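You operate a simulated robot arm through the tools that you are given. There is no shell and no other tool.

You are at the controls of a simulated robot arm. One attempt, no reset.

Task
Set press A's choke and gate by the chart for this seed lot.
Fine: the ticket gives the moisture; slacken the gate nut and tighten it again.

The check looks at the end state, three seconds after you hand in, the way a careful person would. Anything else that was tipped, shoved, dropped, spilled or broken makes it a failure.

Robot
A 6-joint arm with a two-finger gripper, fixed in place. Base frame: the origin is at the foot of the arm, x ahead of it, y to its left, z up. Readings come in mm, degrees, newtons and seconds.
Its first joint turns from -166.0 to 166.0 degrees. Payload 2.45 kg.
The tool frame sits at the grasp point between the pads (the TCP): z along the fingers, y along the line on which they close. The tips reach 20 mm beyond it. The gripper opens to 140 mm. The gripper's body begins 168 mm behind the TCP.
Orientation is that of the tool frame in the base frame, as a unit quaternion [x, y, z, w]. With the fingers straight down and closing along the base's y, the tool's x points along the base's -x, its y along +y and its z along -z.

Tools
- The arm moves only by the tool play_rows. Its argument "targets" is a list of rows, each an object of numbers (a shift or turn left out is 0, a gripper value left out holds the last): "rx", "ry", "rz": the turn, a rotation vector about the tool's x, y, z in degrees; "x", "y", "z": the shift along the tool's x, y, z in mm; "claw": the closure, from 0 (fully open) to 1 (shut). In form: [{"rx": .., "ry": .., "rz": .., "x": .., "y": .., "z": .., "claw": ..}, ...]. A call has 1 to 20 rows; each row is the pose to reach, as a shift and turn from the pose commanded when the call began, along the tool's axes at that moment. Rows are played at 5 a second. More than 50 mm and 8.6 degrees between two rows, or a gripper value outside its range, and nothing of the call is played. Where a pose cannot be reached the arm comes as near as it can. A force on the tool above 40 N (or 10 N above the force at the start of the call, whichever is more), or a blocked arm, ends the call early, and 0.2 s more pass. Each finger travels about 45 mm/s and halts on what it meets, pressing with about 36 N; the grip force reading is that of the motor and also rises with nothing between the fingers. The clock runs only during rows and for 0.2 s after the last one: add rows that repeat a pose to give the fingers time. The reply holds the time, the measured pose of the TCP, the force on the tool along the base axes, the opening and the grip force, in the units named above and with some noise, with the torque about the TCP (base axes, N m) and any sound that the robot's microphone picked up, and new pictures: "show" is both (left out), scene, wrist or none.
- Cameras (640 x 400 px; columns grow to the right, rows downward): "scene" is fixed at [56.4, 639.3, 1678.5]; the picture's right is [-0.48, -0.87, 0.00], its down [-0.42, 0.23, -0.88] and it looks along [0.77, -0.43, -0.48] (base axes); focal length 310 px, centre (320, 200). "wrist" rides on the gripper at [78, 11, -209] in the tool frame; the picture's right is [-0.14, 0.99, 0.00], its down [-0.92, -0.13, -0.37] and it looks along [-0.37, -0.05, 0.93] (tool axes); focal length 280 px, centre (320, 200). There is no depth. A picture from a camera that has moved, and an enlarged one, comes with that camera's place and axes in the base frame and with its lens. The place of the scene camera against the robot may be out by one fixed shift of up to 25 mm in any direction.
- enlarge(camera, box): a new picture of the part [left, top, right, bottom] of that camera's present view, enlarged. No time passes.
- close_job(): hands the job in; it is judged then, once.

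Nothing tells you positions but the pictures and the camera data. Unless the task says otherwise, let go and move clear before handing in.

The tools are called after "Call:" as a command line: name --argument value ..., lists and objects as JSON in quotes. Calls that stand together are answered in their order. play_rows: Moves the arm, as the interface text tells. Its arguments: {"type":"object","properties":{"targets":{"type":"array","items":{"type":"object","properties":{"rx":{"type":"number"},"ry":{"type":"number"},"rz":{"type":"number"},"x":{"type":"number"},"y":{"type":"number"},"z":{"type":"number"},"claw":{"type":"number"}}}},"show":{"type":"string","enum":["both","scene","wrist","none"]}},"required":["targets"]} The other tools are called the same way: enlarge (camera, box) takes an enlarged picture of a part of a camera's view; close_job () hands the job in.

At the start:

```text
clock: 0.0
position: [481.6, 295.3, 1524.3]
tool_rot: [0.0, 1.0, 0.0, -0.001]
ft_force: [0.8, -0.2, -0.3]
wrist_torque: [-0.03, -0.02, 0.03]
width: 139.5
grasp_force: 0.1
```

scene: 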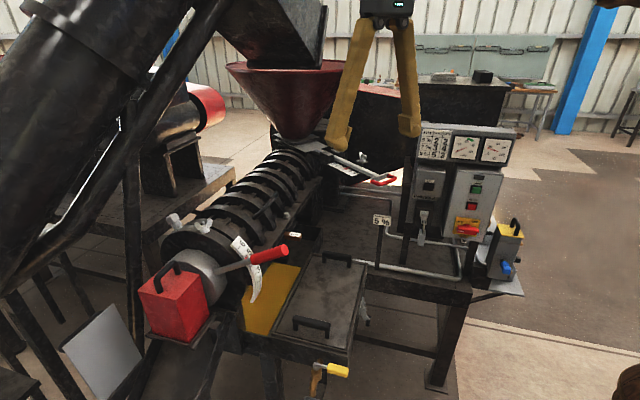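
wrist: 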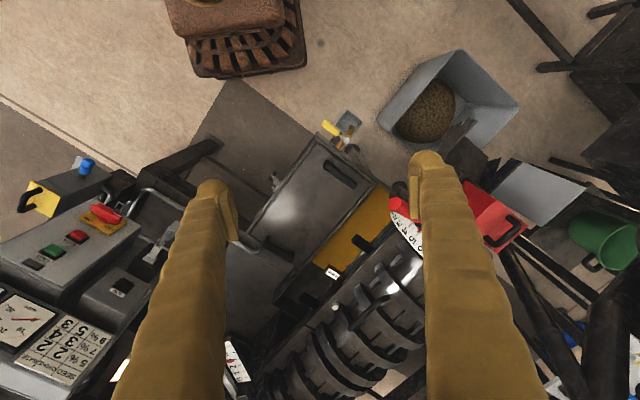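

I see an oil press with a red-handled choke lever on a numbered scale at the front, a gate lever under the hopper, a chart panel and a ticket. First I'll enlarge the details.

Call:
enlarge --camera "scene" --box '[400, 110, 530, 190]'

Call:
enlarge --camera "scene" --box '[140, 200, 300, 320]'

Call:
enlarge --camera "scene" --box '[280, 120, 410, 240]'

Call:
enlarge --camera "wrist" --box '[0, 260, 160, 400]'

Call:
enlarge --camera "wrist" --box '[200, 220, 440, 400]'

```text
4.92 times, centred on (465, 150) of scene
camera zoom: at [56.4, 639.3, 1678.5], right [-0.48, -0.87, 0.0], down [-0.42, 0.23, -0.88], along [0.77, -0.43, -0.48], focal length 1526 px, centre (-394, 446)
```

zoom: 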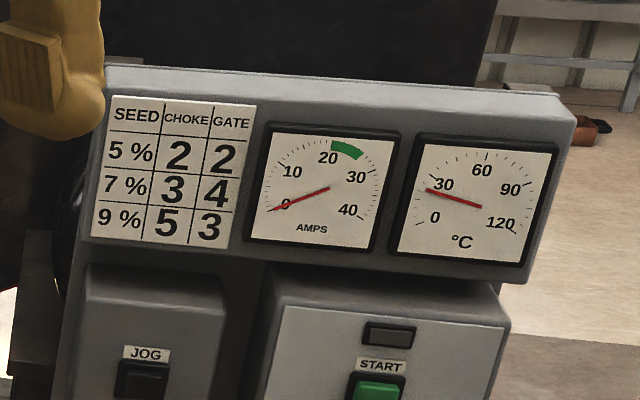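

```text
3.33 times, centred on (220, 260) of scene
camera zoom: at [56.4, 639.3, 1678.5], right [-0.48, -0.87, 0.0], down [-0.42, 0.23, -0.88], along [0.77, -0.43, -0.48], focal length 1033 px, centre (653, 0)
```

zoom: 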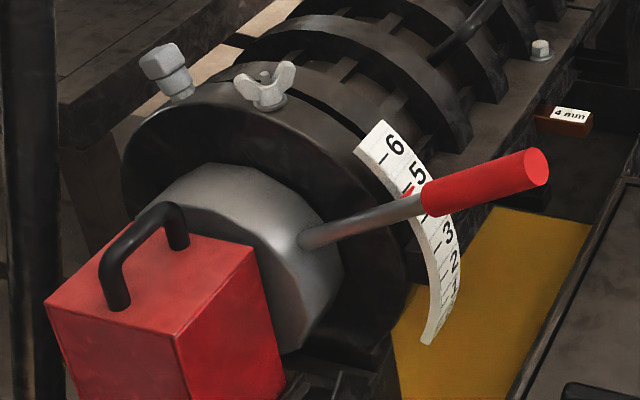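

```text
3.33 times, centred on (345, 180) of scene
camera zoom: at [56.4, 639.3, 1678.5], right [-0.48, -0.87, 0.0], down [-0.42, 0.23, -0.88], along [0.77, -0.43, -0.48], focal length 1033 px, centre (237, 267)
```

zoom: 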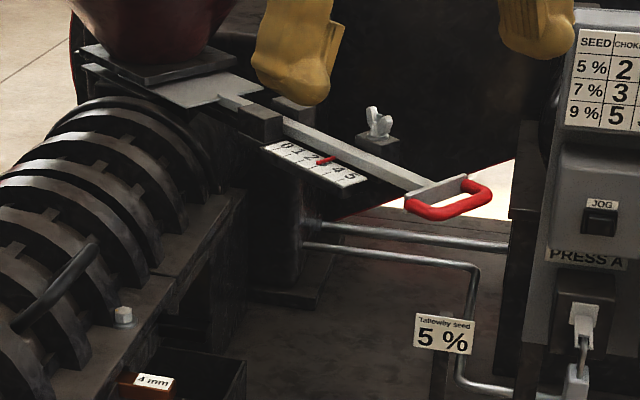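

```text
2.86 times, centred on (80, 330) of wrist
camera zoom: at [404.7, 306.2, 1735.0], right [0.14, 0.99, 0.0], down [0.92, -0.13, 0.37], along [0.37, -0.05, -0.93], focal length 801 px, centre (1006, -171)
```

zoom: 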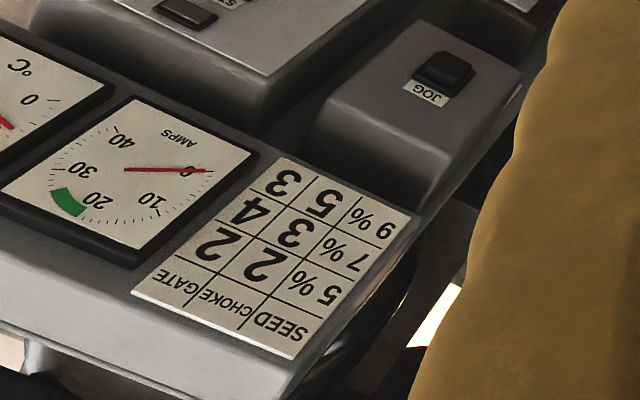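

```text
2.22 times, centred on (320, 310) of wrist
camera zoom: at [404.7, 306.2, 1735.0], right [0.14, 0.99, 0.0], down [0.92, -0.13, 0.37], along [0.37, -0.05, -0.93], focal length 623 px, centre (320, -44)
```

zoom: 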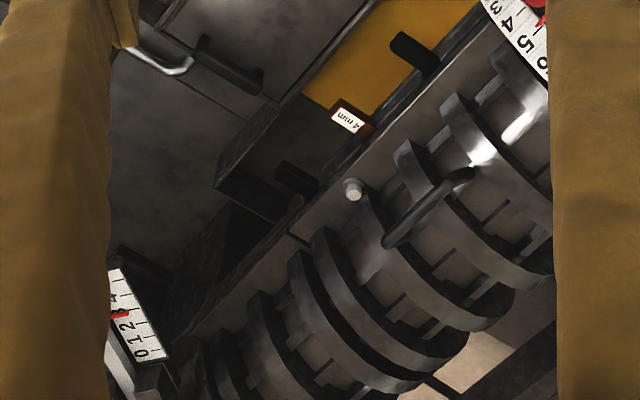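

The ticket appears to read 5 %, which by the chart means choke 2 and gate 2. I'll check the labels, the nuts and the surroundings more closely.

Call:
enlarge --camera "scene" --box '[355, 205, 405, 236]'

Call:
enlarge --camera "scene" --box '[310, 140, 400, 196]'

Call:
enlarge --camera "scene" --box '[205, 215, 300, 310]'

Call:
enlarge --camera "scene" --box '[400, 150, 530, 300]'

Call:
enlarge --camera "scene" --box '[150, 200, 230, 260]'

Call:
enlarge --camera "wrist" --box '[380, 160, 560, 280]'

Call:
enlarge --camera "scene" --box '[400, 20, 640, 150]'

Call:
enlarge --camera "scene" --box '[0, 180, 220, 400]'

```text
12.80 times, centred on (380, 220) of scene
camera zoom: at [56.4, 639.3, 1678.5], right [-0.48, -0.87, 0.0], down [-0.42, 0.23, -0.88], along [0.77, -0.43, -0.48], focal length 3968 px, centre (-448, -62)
```

zoom: 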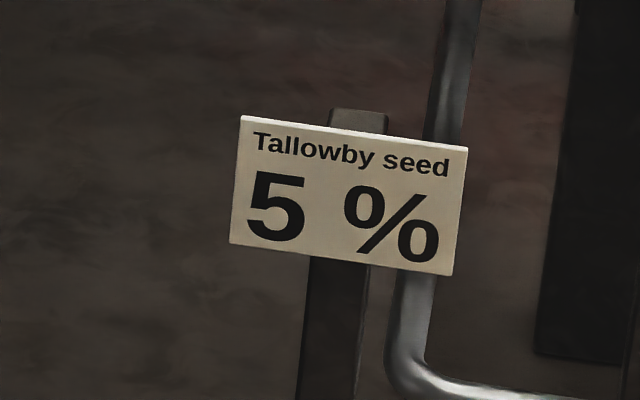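

```text
7.11 times, centred on (355, 168) of scene
camera zoom: at [56.4, 639.3, 1678.5], right [-0.48, -0.87, 0.0], down [-0.42, 0.23, -0.88], along [0.77, -0.43, -0.48], focal length 2204 px, centre (71, 428)
```

zoom: 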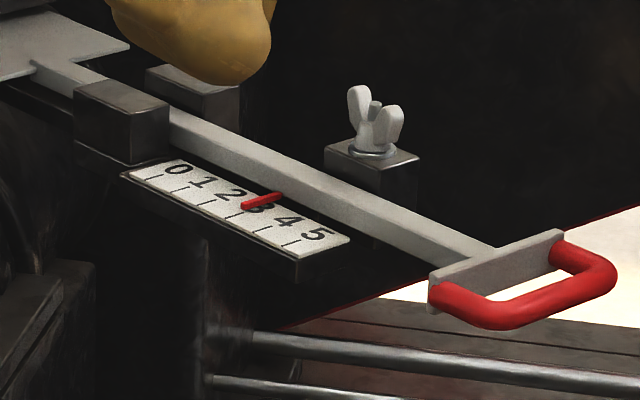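

```text
4.21 times, centred on (252, 262) of scene
camera zoom: at [56.4, 639.3, 1678.5], right [-0.48, -0.87, 0.0], down [-0.42, 0.23, -0.88], along [0.77, -0.43, -0.48], focal length 1305 px, centre (604, -63)
```

zoom: 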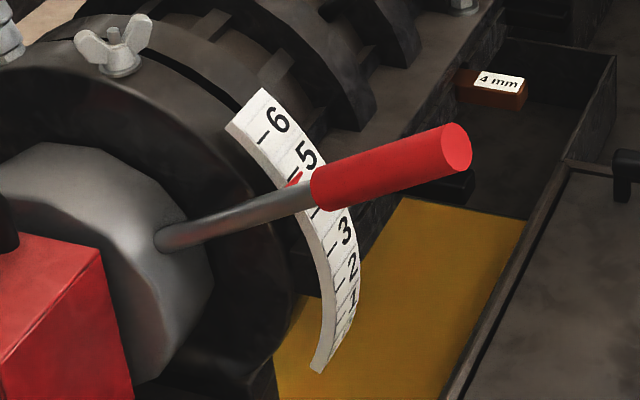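

```text
2.67 times, centred on (465, 225) of scene
camera zoom: at [56.4, 639.3, 1678.5], right [-0.48, -0.87, 0.0], down [-0.42, 0.23, -0.88], along [0.77, -0.43, -0.48], focal length 827 px, centre (-67, 133)
```

zoom: 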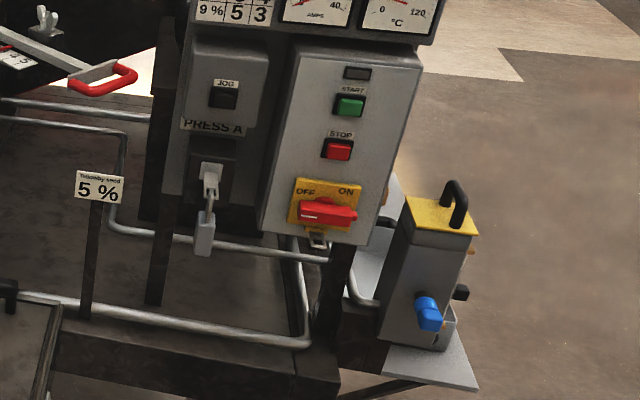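

```text
6.67 times, centred on (190, 230) of scene
camera zoom: at [56.4, 639.3, 1678.5], right [-0.48, -0.87, 0.0], down [-0.42, 0.23, -0.88], along [0.77, -0.43, -0.48], focal length 2067 px, centre (1187, 0)
```

zoom: 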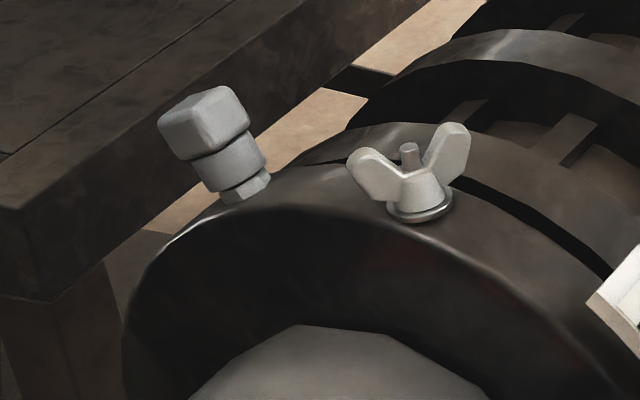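

```text
3.33 times, centred on (470, 220) of wrist
camera zoom: at [404.7, 306.2, 1735.0], right [0.14, 0.99, 0.0], down [0.92, -0.13, 0.37], along [0.37, -0.05, -0.93], focal length 935 px, centre (-180, 133)
```

zoom: 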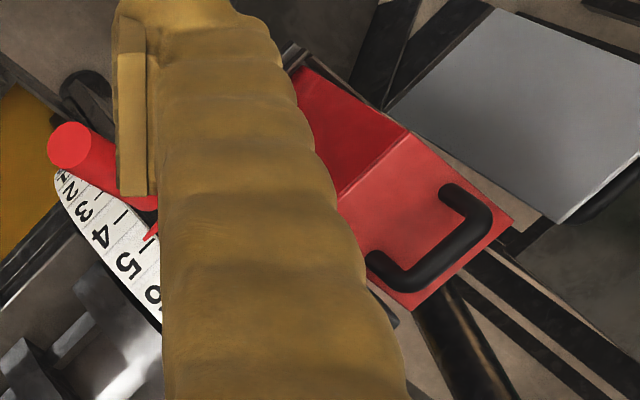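

```text
2.67 times, centred on (520, 85) of scene
camera zoom: at [56.4, 639.3, 1678.5], right [-0.48, -0.87, 0.0], down [-0.42, 0.23, -0.88], along [0.77, -0.43, -0.48], focal length 827 px, centre (-213, 507)
```

zoom: 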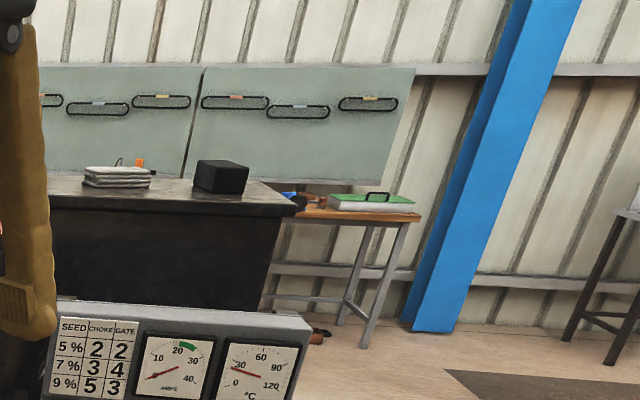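

```text
1.82 times, centred on (110, 290) of scene
camera zoom: at [56.4, 639.3, 1678.5], right [-0.48, -0.87, 0.0], down [-0.42, 0.23, -0.88], along [0.77, -0.43, -0.48], focal length 564 px, centre (702, 36)
```

zoom: 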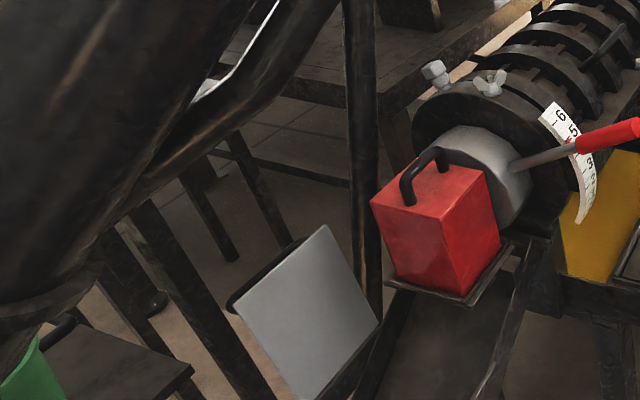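

Ticket: 5 %. Chart: choke 2, gate 2. The gate is at 3 now and the choke at about 4.6. I'll move the arm across, high above everything, to see the gate with the wrist camera and triangulate.

Call:
play_rows --targets '[{"x": -20, "y": -40}, {"x": -40, "y": -80}, {"x": -60, "y": -120}, {"x": -80, "y": -160}, {"x": -100, "y": -200}, {"x": -120, "y": -240}, {"x": -140, "y": -270}, {"x": -170, "y": -300}, {"x": -170, "y": -300}]'

```text
clock: 2.0
position: [652.9, -3.7, 1527.6]
tool_rot: [0.001, 1.0, 0.0, 0.0]
ft_force: [-0.3, -0.8, 0.2]
wrist_torque: [0.05, -0.02, 0.03]
width: 140.3
grasp_force: 0.0
camera wrist: at [574.9, 6.9, 1737.3], right [0.14, 0.99, 0.0], down [0.92, -0.13, 0.37], along [0.37, -0.05, -0.93], focal length 280 px, centre (320, 200)
```

scene: 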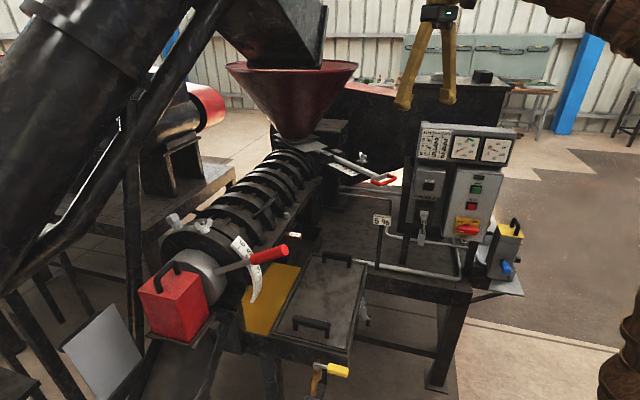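
wrist: 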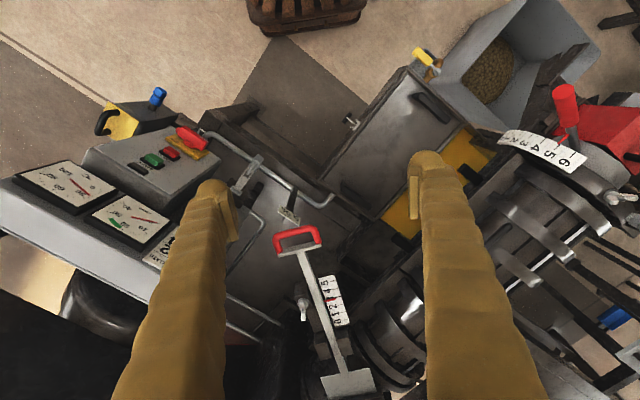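

The gate slide, its nut and its scale now show between the fingers. I'll enlarge them.

Call:
enlarge --camera "wrist" --box '[250, 210, 410, 310]'

Call:
enlarge --camera "wrist" --box '[250, 300, 410, 400]'

Call:
enlarge --camera "wrist" --box '[480, 70, 640, 240]'

Call:
enlarge --camera "scene" --box '[290, 130, 410, 205]'

```text
4.00 times, centred on (330, 260) of wrist
camera zoom: at [574.9, 6.9, 1737.3], right [0.14, 0.99, 0.0], down [0.92, -0.13, 0.37], along [0.37, -0.05, -0.93], focal length 1122 px, centre (280, -40)
```

zoom: 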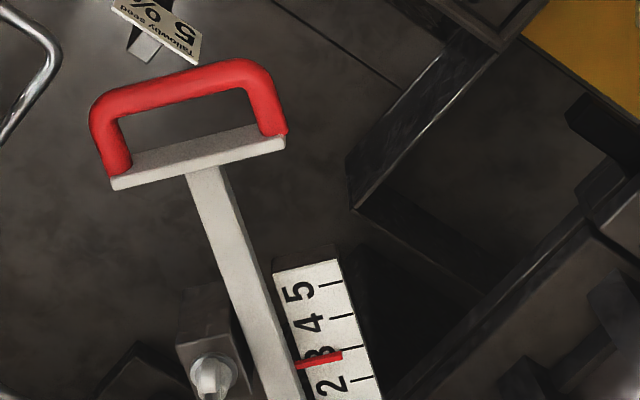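

```text
4.00 times, centred on (330, 350) of wrist
camera zoom: at [574.9, 6.9, 1737.3], right [0.14, 0.99, 0.0], down [0.92, -0.13, 0.37], along [0.37, -0.05, -0.93], focal length 1122 px, centre (280, -400)
```

zoom: 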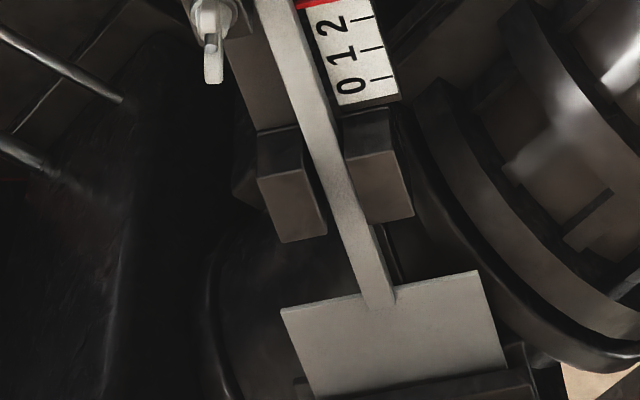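

```text
2.35 times, centred on (560, 155) of wrist
camera zoom: at [574.9, 6.9, 1737.3], right [0.14, 0.99, 0.0], down [0.92, -0.13, 0.37], along [0.37, -0.05, -0.93], focal length 660 px, centre (-245, 306)
```

zoom: 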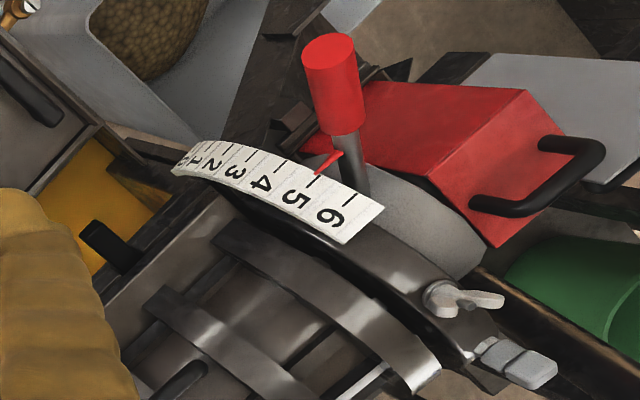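

```text
5.33 times, centred on (350, 168) of scene
camera zoom: at [56.4, 639.3, 1678.5], right [-0.48, -0.87, 0.0], down [-0.42, 0.23, -0.88], along [0.77, -0.43, -0.48], focal length 1653 px, centre (160, 373)
```

zoom: 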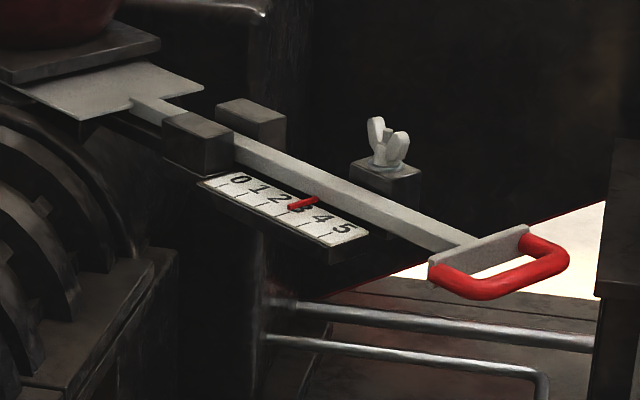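

The gate handle is at roughly (836,-78,1200) and its wing nut at about (1017,-94,1235). I'll go closer for a second wrist view to triangulate properly.

Call:
play_rows --targets '[{"x": -40, "y": -15, "z": 20}, {"x": -80, "y": -30, "z": 40}, {"x": -120, "y": -45, "z": 60}, {"x": -160, "y": -60, "z": 80}, {"x": -200, "y": -75, "z": 100}, {"x": -220, "y": -80, "z": 120}, {"x": -220, "y": -80, "z": 120}]' --show "both"

Call:
enlarge --camera "wrist" --box '[240, 180, 400, 280]'

Call:
enlarge --camera "wrist" --box '[240, 40, 400, 140]'

```text
clock: 3.6
position: [873.3, -85.0, 1406.3]
tool_rot: [0.0, 1.0, 0.0, 0.0]
ft_force: [0.8, 0.0, 0.4]
wrist_torque: [-0.03, 0.01, 0.01]
width: 140.1
grasp_force: 0.1
camera wrist: at [794.2, -73.2, 1615.3], right [0.14, 0.99, 0.0], down [0.92, -0.13, 0.37], along [0.37, -0.05, -0.93], focal length 280 px, centre (320, 200)
```

scene: 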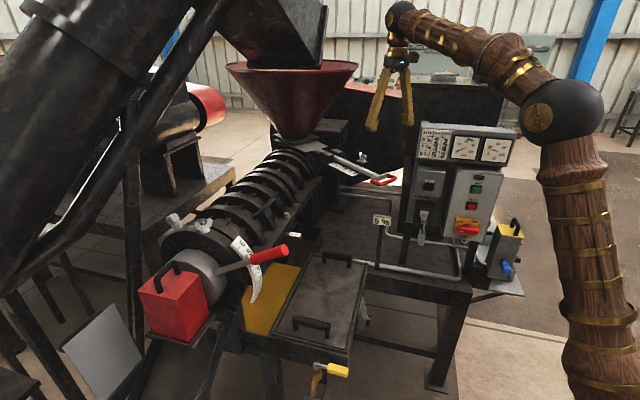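
wrist: 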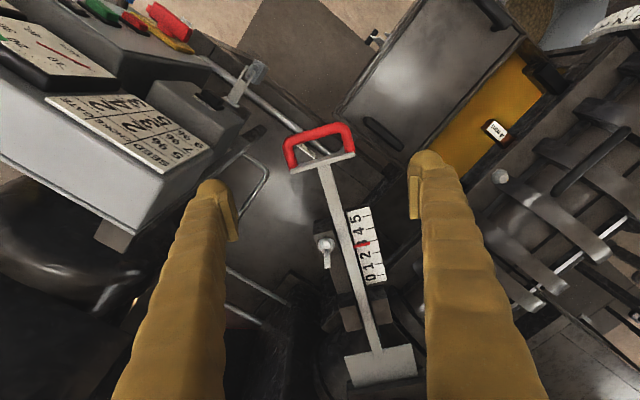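

```text
4.00 times, centred on (320, 230) of wrist
camera zoom: at [794.2, -73.2, 1615.3], right [0.14, 0.99, 0.0], down [0.92, -0.13, 0.37], along [0.37, -0.05, -0.93], focal length 1122 px, centre (320, 80)
```

zoom: 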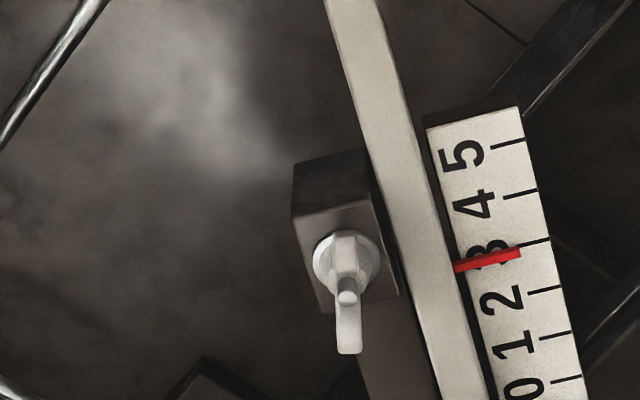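

```text
4.00 times, centred on (320, 90) of wrist
camera zoom: at [794.2, -73.2, 1615.3], right [0.14, 0.99, 0.0], down [0.92, -0.13, 0.37], along [0.37, -0.05, -0.93], focal length 1122 px, centre (320, 640)
```

zoom: 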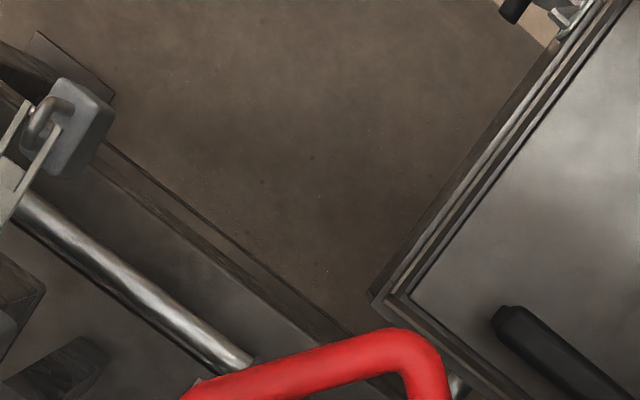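

The nut base triangulates to about (1028,-96,1225). Before going over it I'll check the dark area around it.

Call:
enlarge --camera "wrist" --box '[0, 200, 320, 400]'

Call:
enlarge --camera "scene" --box '[220, 20, 520, 200]'

```text
2.00 times, centred on (160, 300) of wrist
camera zoom: at [794.2, -73.2, 1615.3], right [0.14, 0.99, 0.0], down [0.92, -0.13, 0.37], along [0.37, -0.05, -0.93], focal length 561 px, centre (640, 0)
```

zoom: 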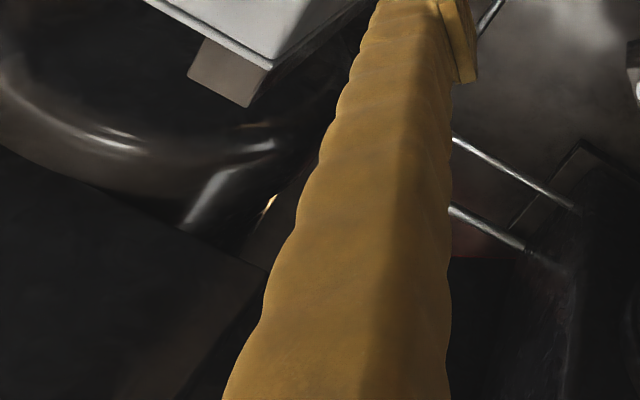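

```text
2.13 times, centred on (370, 110) of scene
camera zoom: at [56.4, 639.3, 1678.5], right [-0.48, -0.87, 0.0], down [-0.42, 0.23, -0.88], along [0.77, -0.43, -0.48], focal length 661 px, centre (213, 392)
```

zoom: 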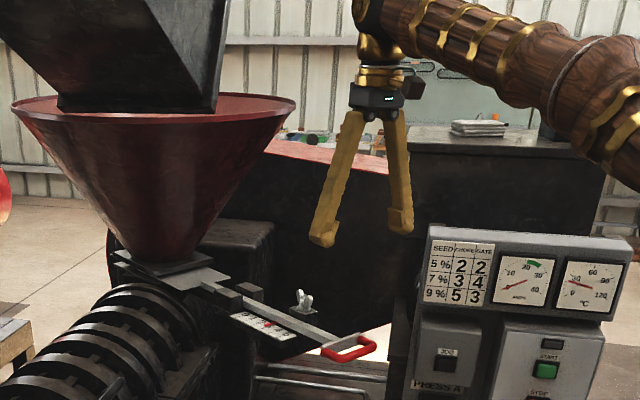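

The black guard is well behind the nut, so the space above the nut is clear. I'll move to a hover over it.

Call:
play_rows --targets '[{"x": -40, "y": -3, "z": 10}, {"x": -80, "y": -6, "z": 20}, {"x": -120, "y": -9, "z": 40}, {"x": -147, "y": -11, "z": 60}, {"x": -147, "y": -11, "z": 76}, {"x": -147, "y": -11, "z": 76}]' --show "both"

Call:
enlarge --camera "wrist" --box '[240, 100, 400, 200]'

Call:
enlarge --camera "scene" --box '[320, 100, 420, 190]'

```text
clock: 5.0
position: [1020.1, -95.1, 1330.0]
tool_rot: [0.0, 1.0, 0.0, 0.0]
ft_force: [0.2, 0.7, -0.1]
wrist_torque: [0.0, 0.0, 0.01]
width: 140.5
grasp_force: 0.0
camera wrist: at [942.0, -84.9, 1540.1], right [0.14, 0.99, 0.0], down [0.92, -0.13, 0.37], along [0.36, -0.05, -0.93], focal length 280 px, centre (320, 200)
```

scene: 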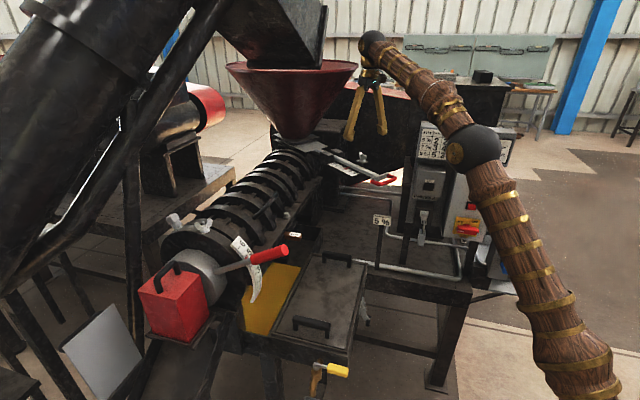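
wrist: 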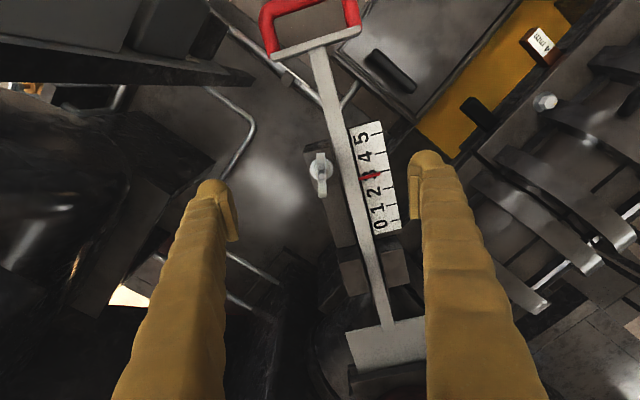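

```text
4.00 times, centred on (320, 150) of wrist
camera zoom: at [942.0, -84.9, 1540.1], right [0.14, 0.99, 0.0], down [0.92, -0.13, 0.37], along [0.36, -0.05, -0.93], focal length 1122 px, centre (320, 400)
```

zoom: 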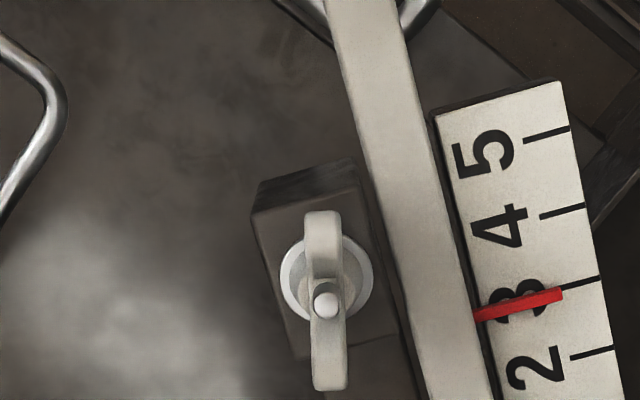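

```text
4.44 times, centred on (370, 145) of scene
camera zoom: at [56.4, 639.3, 1678.5], right [-0.48, -0.87, 0.0], down [-0.42, 0.23, -0.88], along [0.77, -0.43, -0.48], focal length 1378 px, centre (98, 444)
```

zoom: 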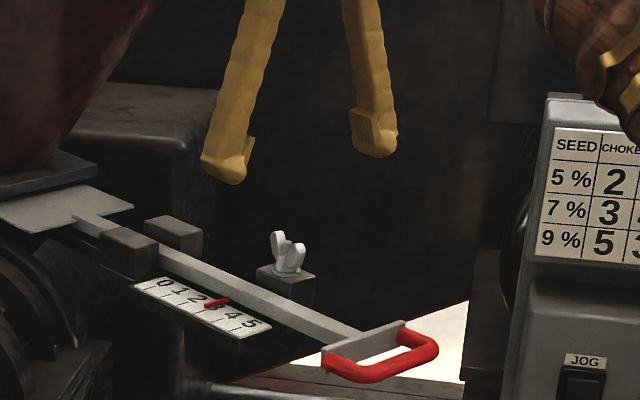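

The nut is reachable: washer at (1031,-96,1223), stud tip about 1249, wings lying nearly along x. I'll narrow the fingers, line up with the wings and come down to just above them for a check.

Call:
play_rows --targets '[{"x": -5, "rz": 2, "claw": 0.7}, {"x": -10, "y": -1, "rz": 5, "claw": 0.7}, {"x": -10, "y": -1, "rz": 5, "claw": 0.7}, {"x": -10, "y": -1, "rz": 5, "claw": 0.7}, {"x": -10, "y": -1, "z": 15, "rz": 5, "claw": 0.7}, {"x": -10, "y": -1, "z": 30, "rz": 5, "claw": 0.7}, {"x": -10, "y": -1, "z": 40, "rz": 5, "claw": 0.7}, {"x": -10, "y": -1, "z": 50, "rz": 5, "claw": 0.7}, {"x": -10, "y": -1, "z": 50, "rz": 5, "claw": 0.7}]'

Call:
enlarge --camera "wrist" --box '[240, 130, 400, 230]'

Call:
enlarge --camera "scene" --box '[320, 100, 420, 190]'

```text
clock: 7.0
position: [1030.7, -97.7, 1279.2]
tool_rot: [0.044, 0.999, 0.0, -0.001]
ft_force: [0.0, 0.5, 0.4]
wrist_torque: [0.03, 0.03, 0.01]
width: 42.0
grasp_force: 0.0
camera wrist: at [953.9, -79.2, 1489.6], right [0.22, 0.97, 0.0], down [0.91, -0.21, 0.37], along [0.36, -0.08, -0.93], focal length 280 px, centre (320, 200)
```

scene: 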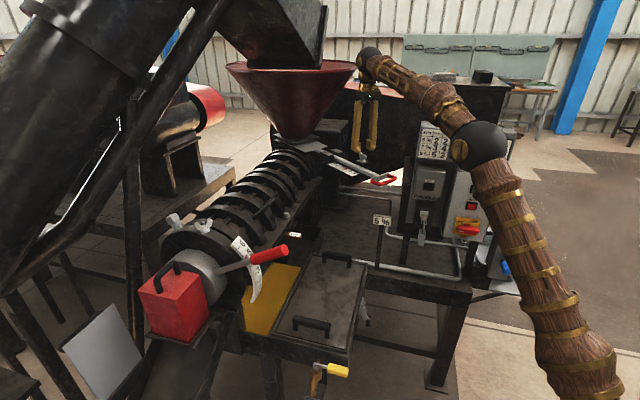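
wrist: 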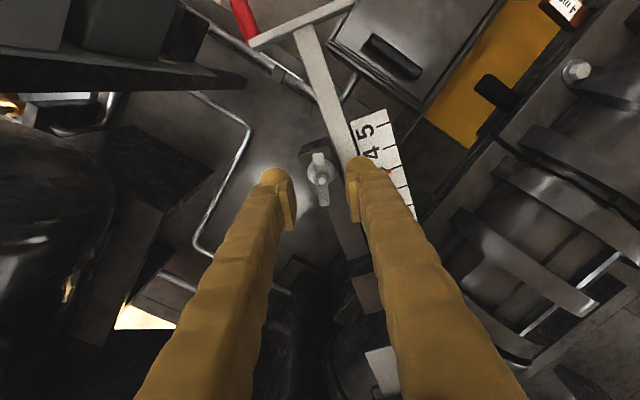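

```text
4.00 times, centred on (320, 180) of wrist
camera zoom: at [953.9, -79.2, 1489.6], right [0.22, 0.97, 0.0], down [0.91, -0.21, 0.37], along [0.36, -0.08, -0.93], focal length 1122 px, centre (320, 280)
```

zoom: 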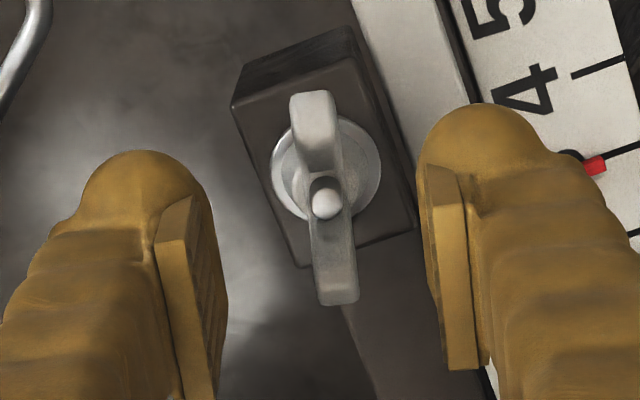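

```text
4.44 times, centred on (370, 145) of scene
camera zoom: at [56.4, 639.3, 1678.5], right [-0.48, -0.87, 0.0], down [-0.42, 0.23, -0.88], along [0.77, -0.43, -0.48], focal length 1378 px, centre (98, 444)
```

zoom: 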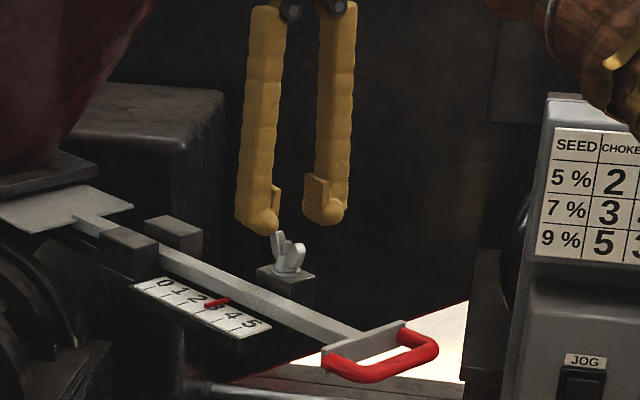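

The fingers straddle the wings well. I'll lower 28 mm with a small correction and grip the wings.

Call:
play_rows --targets '[{"y": 1, "z": 10, "rz": 1.5, "claw": 0.7}, {"y": 1, "z": 20, "rz": 1.5, "claw": 0.7}, {"y": 1, "z": 28, "rz": 1.5, "claw": 0.7}, {"y": 1, "z": 28, "rz": 1.5, "claw": 0.7}, {"y": 1, "z": 28, "rz": 1.5, "claw": 1}, {"y": 1, "z": 28, "rz": 1.5, "claw": 1}, {"y": 1, "z": 28, "rz": 1.5, "claw": 1}, {"y": 1, "z": 28, "rz": 1.5, "claw": 1}]'

Call:
enlarge --camera "wrist" --box '[240, 130, 400, 230]'

Call:
enlarge --camera "scene" --box '[320, 100, 420, 190]'

```text
clock: 8.8
position: [1030.5, -97.8, 1251.8]
tool_rot: [0.057, 0.998, -0.001, 0.0]
ft_force: [-1.0, -2.9, 0.0]
wrist_torque: [-0.02, -0.06, 0.68]
width: 9.3
grasp_force: 36.6
camera wrist: at [954.7, -75.7, 1462.6], right [0.25, 0.97, 0.0], down [0.9, -0.23, 0.37], along [0.36, -0.09, -0.93], focal length 280 px, centre (320, 200)
```

scene: 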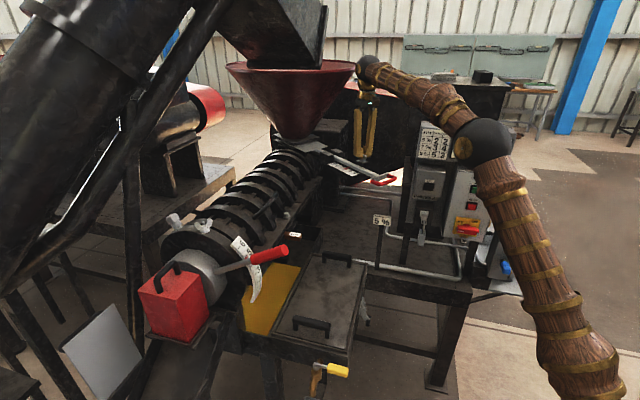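
wrist: 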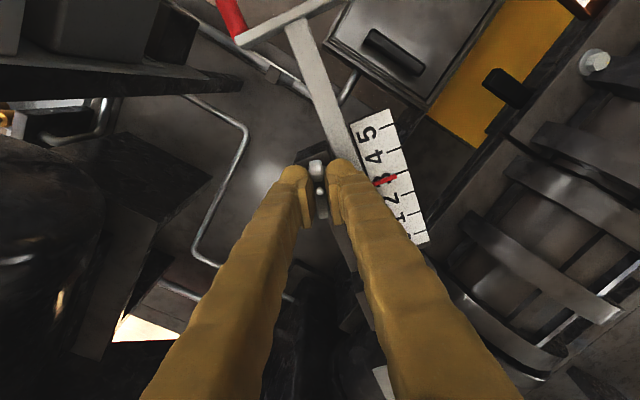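

```text
4.00 times, centred on (320, 180) of wrist
camera zoom: at [954.7, -75.7, 1462.6], right [0.25, 0.97, 0.0], down [0.9, -0.23, 0.37], along [0.36, -0.09, -0.93], focal length 1122 px, centre (320, 280)
```

zoom: 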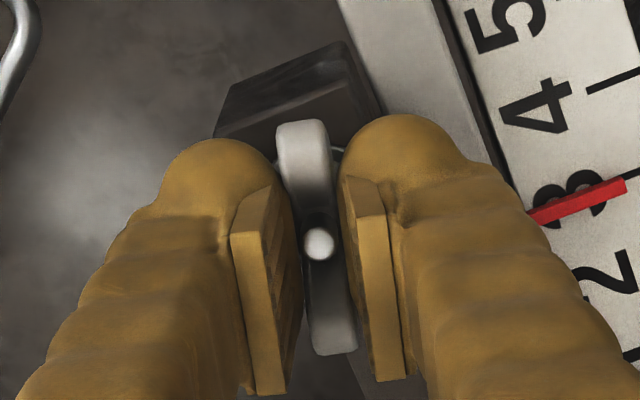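

```text
4.44 times, centred on (370, 145) of scene
camera zoom: at [56.4, 639.3, 1678.5], right [-0.48, -0.87, 0.0], down [-0.42, 0.23, -0.88], along [0.77, -0.43, -0.48], focal length 1378 px, centre (98, 444)
```

zoom: 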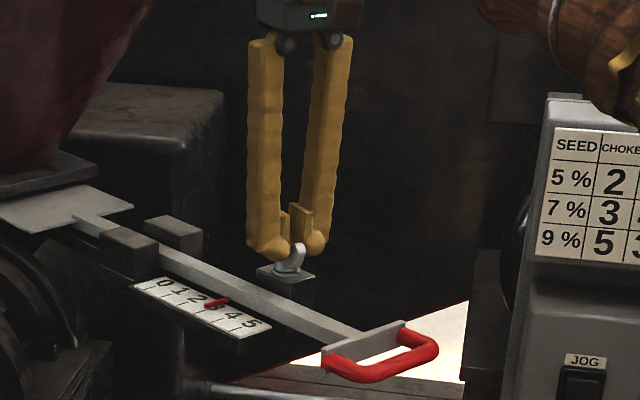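

The wings are gripped. I'll turn counter-clockwise (seen from above) to slacken, watching the torque.

Call:
play_rows --targets '[{"rz": -7}, {"rz": -14}, {"rz": -21}, {"rz": -28}, {"rz": -35}, {"rz": -42}, {"rz": -49}, {"rz": -56}, {"rz": -56}]'

Call:
enlarge --camera "wrist" --box '[240, 130, 400, 230]'

```text
clock: 10.8
position: [1029.4, -95.5, 1251.1]
tool_rot: [-0.42, 0.908, 0.0, 0.0]
ft_force: [18.3, 11.7, 23.6]
wrist_torque: [0.13, -0.24, -0.01]
width: 9.3
grasp_force: 37.1
camera wrist: at [971.0, -147.9, 1461.6], right [-0.67, 0.75, 0.0], down [0.69, 0.62, 0.37], along [0.28, 0.24, -0.93], focal length 280 px, centre (320, 200)
```

scene: 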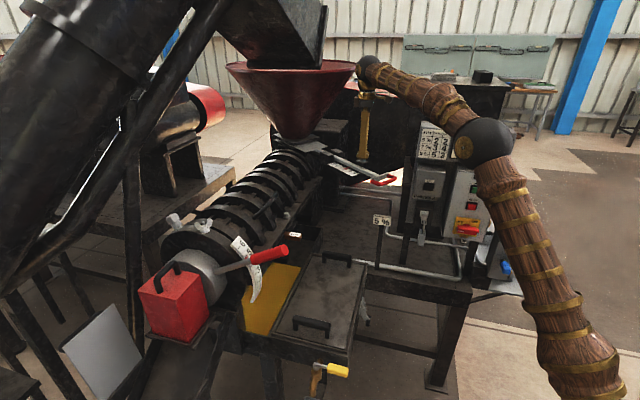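
wrist: 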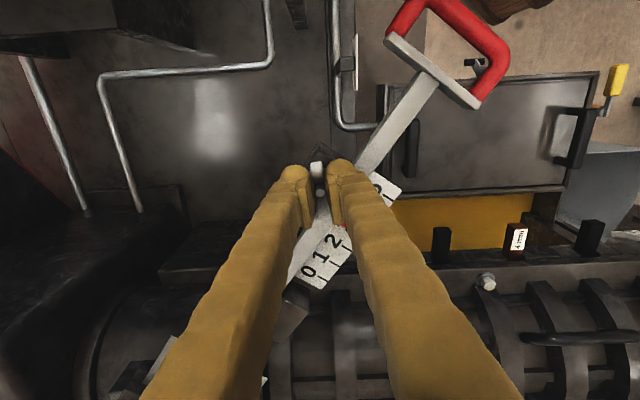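

```text
4.00 times, centred on (320, 180) of wrist
camera zoom: at [971.0, -147.9, 1461.6], right [-0.67, 0.75, 0.0], down [0.69, 0.62, 0.37], along [0.28, 0.24, -0.93], focal length 1122 px, centre (320, 280)
```

zoom: 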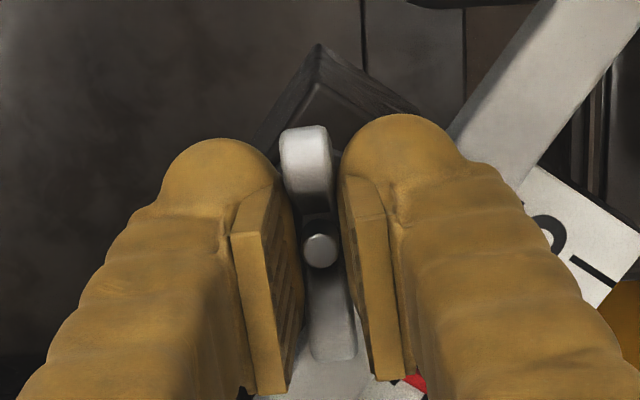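

The nut turns with the grip. A little force has built up from its rise, so I'll ease the pose and turn another ~50°.

Call:
play_rows --targets '[{"x": -0.7, "y": -0.2, "z": -0.6}, {"x": -1, "y": -0.3, "z": -0.8, "rz": -7}, {"x": -1, "y": -0.3, "z": -0.8, "rz": -14}, {"x": -1, "y": -0.3, "z": -0.9, "rz": -21}, {"x": -1, "y": -0.3, "z": -1, "rz": -28}, {"x": -1, "y": -0.3, "z": -1, "rz": -35}, {"x": -1, "y": -0.3, "z": -1.1, "rz": -42}, {"x": -1, "y": -0.3, "z": -1.1, "rz": -49}, {"x": -1, "y": -0.3, "z": -1.1, "rz": -49}]' --show "wrist"

Call:
enlarge --camera "wrist" --box '[240, 130, 400, 230]'

```text
clock: 12.8
position: [1030.6, -94.6, 1252.0]
tool_rot: [0.757, -0.653, 0.0, 0.001]
ft_force: [-30.2, -2.0, -9.8]
wrist_torque: [0.07, 0.33, -0.86]
width: 9.9
grasp_force: 37.3
camera wrist: at [1031.4, -174.1, 1461.6], right [-1.0, -0.01, 0.0], down [-0.01, 0.93, 0.37], along [-0.01, 0.37, -0.93], focal length 280 px, centre (320, 200)
```

wrist: 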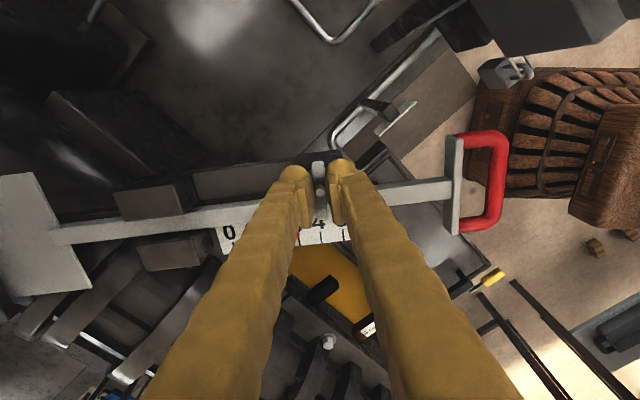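

```text
4.00 times, centred on (320, 180) of wrist
camera zoom: at [1031.4, -174.1, 1461.6], right [-1.0, -0.01, 0.0], down [-0.01, 0.93, 0.37], along [-0.01, 0.37, -0.93], focal length 1122 px, centre (320, 280)
```

zoom: 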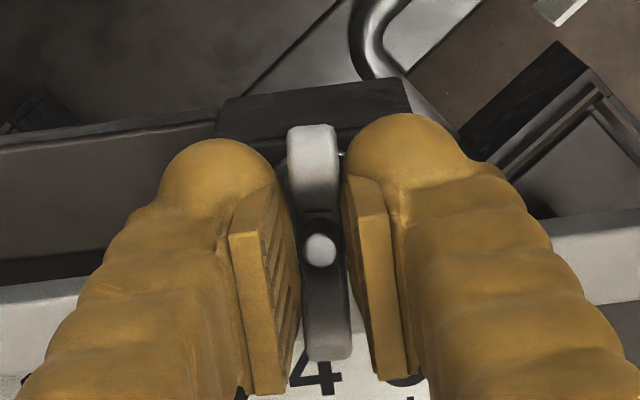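

About 105° turned, and torque has risen, perhaps a stop. I'll release, back off upward and look at the nut.

Call:
play_rows --targets '[{"claw": 0.7}, {"claw": 0.7}, {"claw": 0.7}, {"z": -20, "claw": 0.7}, {"z": -40, "claw": 0.7}, {"z": -40, "claw": 0.7}]'

Call:
enlarge --camera "wrist" --box '[240, 130, 400, 230]'

Call:
enlarge --camera "scene" --box '[320, 130, 420, 190]'

```text
clock: 14.2
position: [1030.1, -95.5, 1290.8]
tool_rot: [0.758, -0.652, 0.0, 0.0]
ft_force: [-0.7, 0.0, 0.0]
wrist_torque: [-0.03, -0.02, 0.03]
width: 41.9
grasp_force: 0.1
camera wrist: at [1031.6, -174.1, 1501.5], right [-1.0, -0.01, 0.0], down [-0.01, 0.93, 0.37], along [0.0, 0.37, -0.93], focal length 280 px, centre (320, 200)
```

scene: 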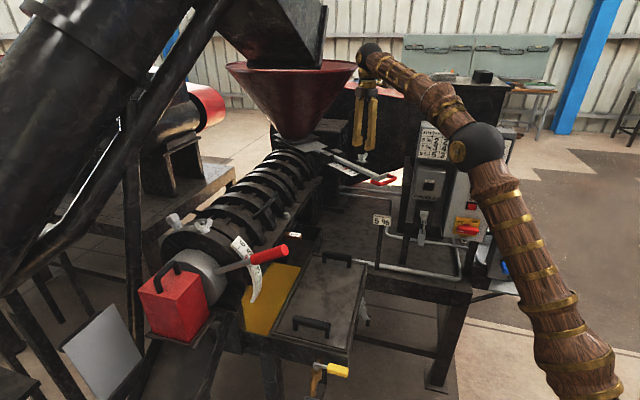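
wrist: 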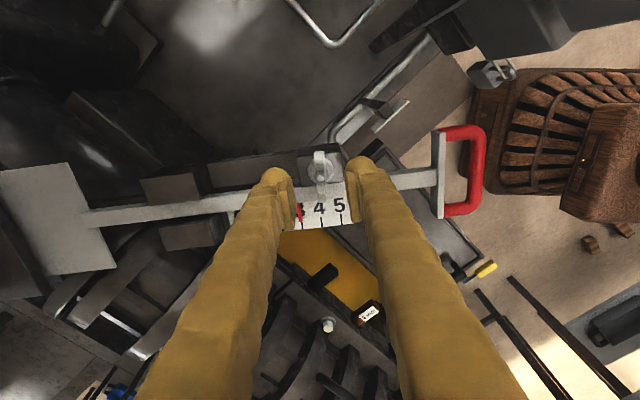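

```text
4.00 times, centred on (320, 180) of wrist
camera zoom: at [1031.6, -174.1, 1501.5], right [-1.0, -0.01, 0.0], down [-0.01, 0.93, 0.37], along [0.0, 0.37, -0.93], focal length 1122 px, centre (320, 280)
```

zoom: 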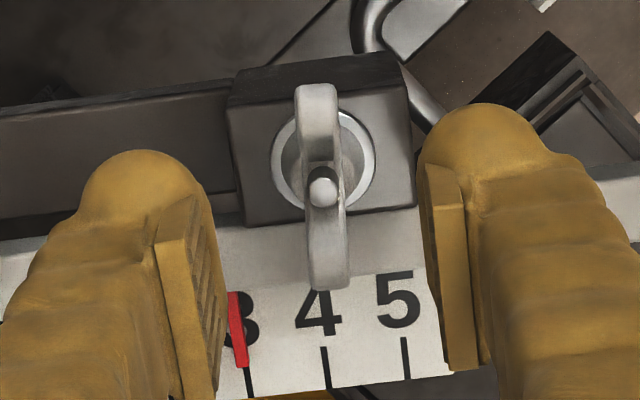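

```text
6.40 times, centred on (370, 160) of scene
camera zoom: at [56.4, 639.3, 1678.5], right [-0.48, -0.87, 0.0], down [-0.42, 0.23, -0.88], along [0.77, -0.43, -0.48], focal length 1984 px, centre (0, 456)
```

zoom: 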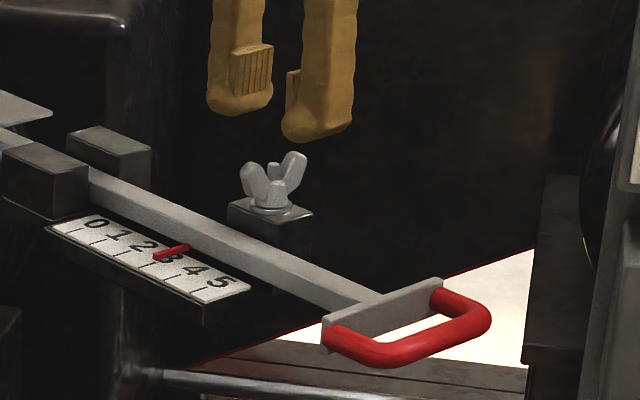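

Nut slackened about 100°, now stopped. The gripper's closing line is already along the slide, so I'll move over the red gate handle at safe height.

Call:
play_rows --targets '[{"z": -15, "claw": 0.55}, {"x": -10, "y": 43, "z": -15, "claw": 0.55}, {"x": -20, "y": 86, "z": -15, "claw": 0.55}, {"x": -30, "y": 130, "z": -10, "claw": 0.55}, {"x": -39, "y": 173, "z": -10, "claw": 0.55}, {"x": -39, "y": 173, "z": -10, "claw": 0.55}]'

Call:
enlarge --camera "wrist" --box '[220, 100, 420, 225]'

Call:
enlarge --camera "scene" --box '[320, 100, 440, 200]'

```text
clock: 15.6
position: [851.4, -80.7, 1301.4]
tool_rot: [0.758, -0.652, 0.0, -0.001]
ft_force: [0.2, 1.0, -0.1]
wrist_torque: [-0.01, 0.01, 0.01]
width: 63.1
grasp_force: 0.0
camera wrist: at [854.1, -159.6, 1510.5], right [-1.0, -0.01, 0.0], down [-0.01, 0.93, 0.37], along [0.0, 0.37, -0.93], focal length 280 px, centre (320, 200)
```

scene: 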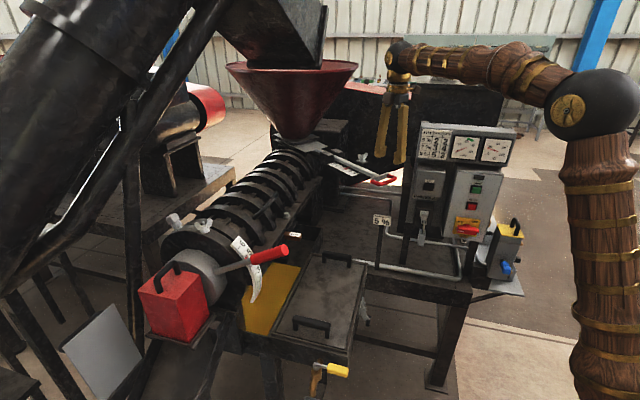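
wrist: 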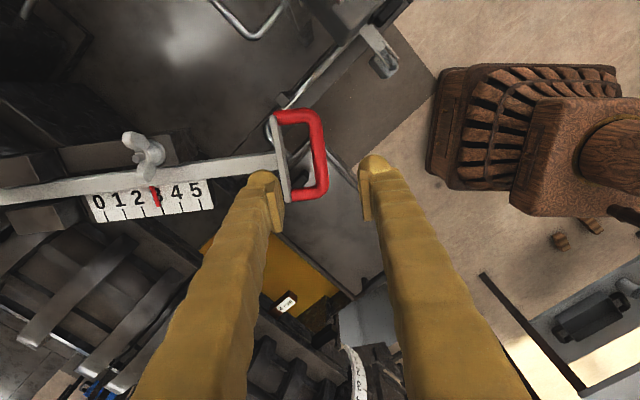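

```text
3.20 times, centred on (320, 162) of wrist
camera zoom: at [854.1, -159.6, 1510.5], right [-1.0, -0.01, 0.0], down [-0.01, 0.93, 0.37], along [0.0, 0.37, -0.93], focal length 897 px, centre (320, 320)
```

zoom: 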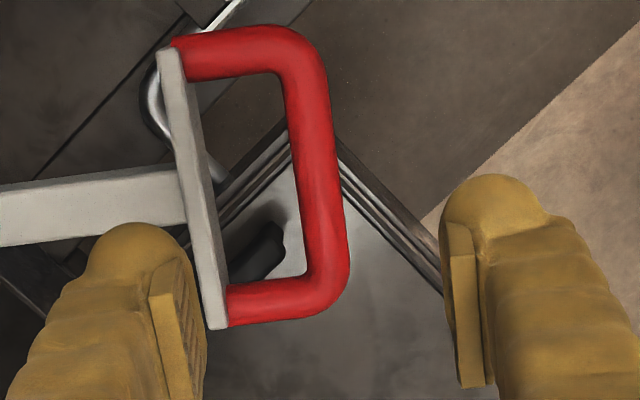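

```text
4.00 times, centred on (380, 150) of scene
camera zoom: at [56.4, 639.3, 1678.5], right [-0.48, -0.87, 0.0], down [-0.42, 0.23, -0.88], along [0.77, -0.43, -0.48], focal length 1240 px, centre (80, 400)
```

zoom: 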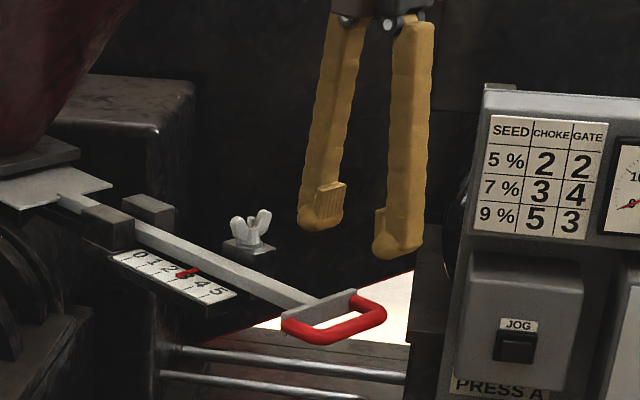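

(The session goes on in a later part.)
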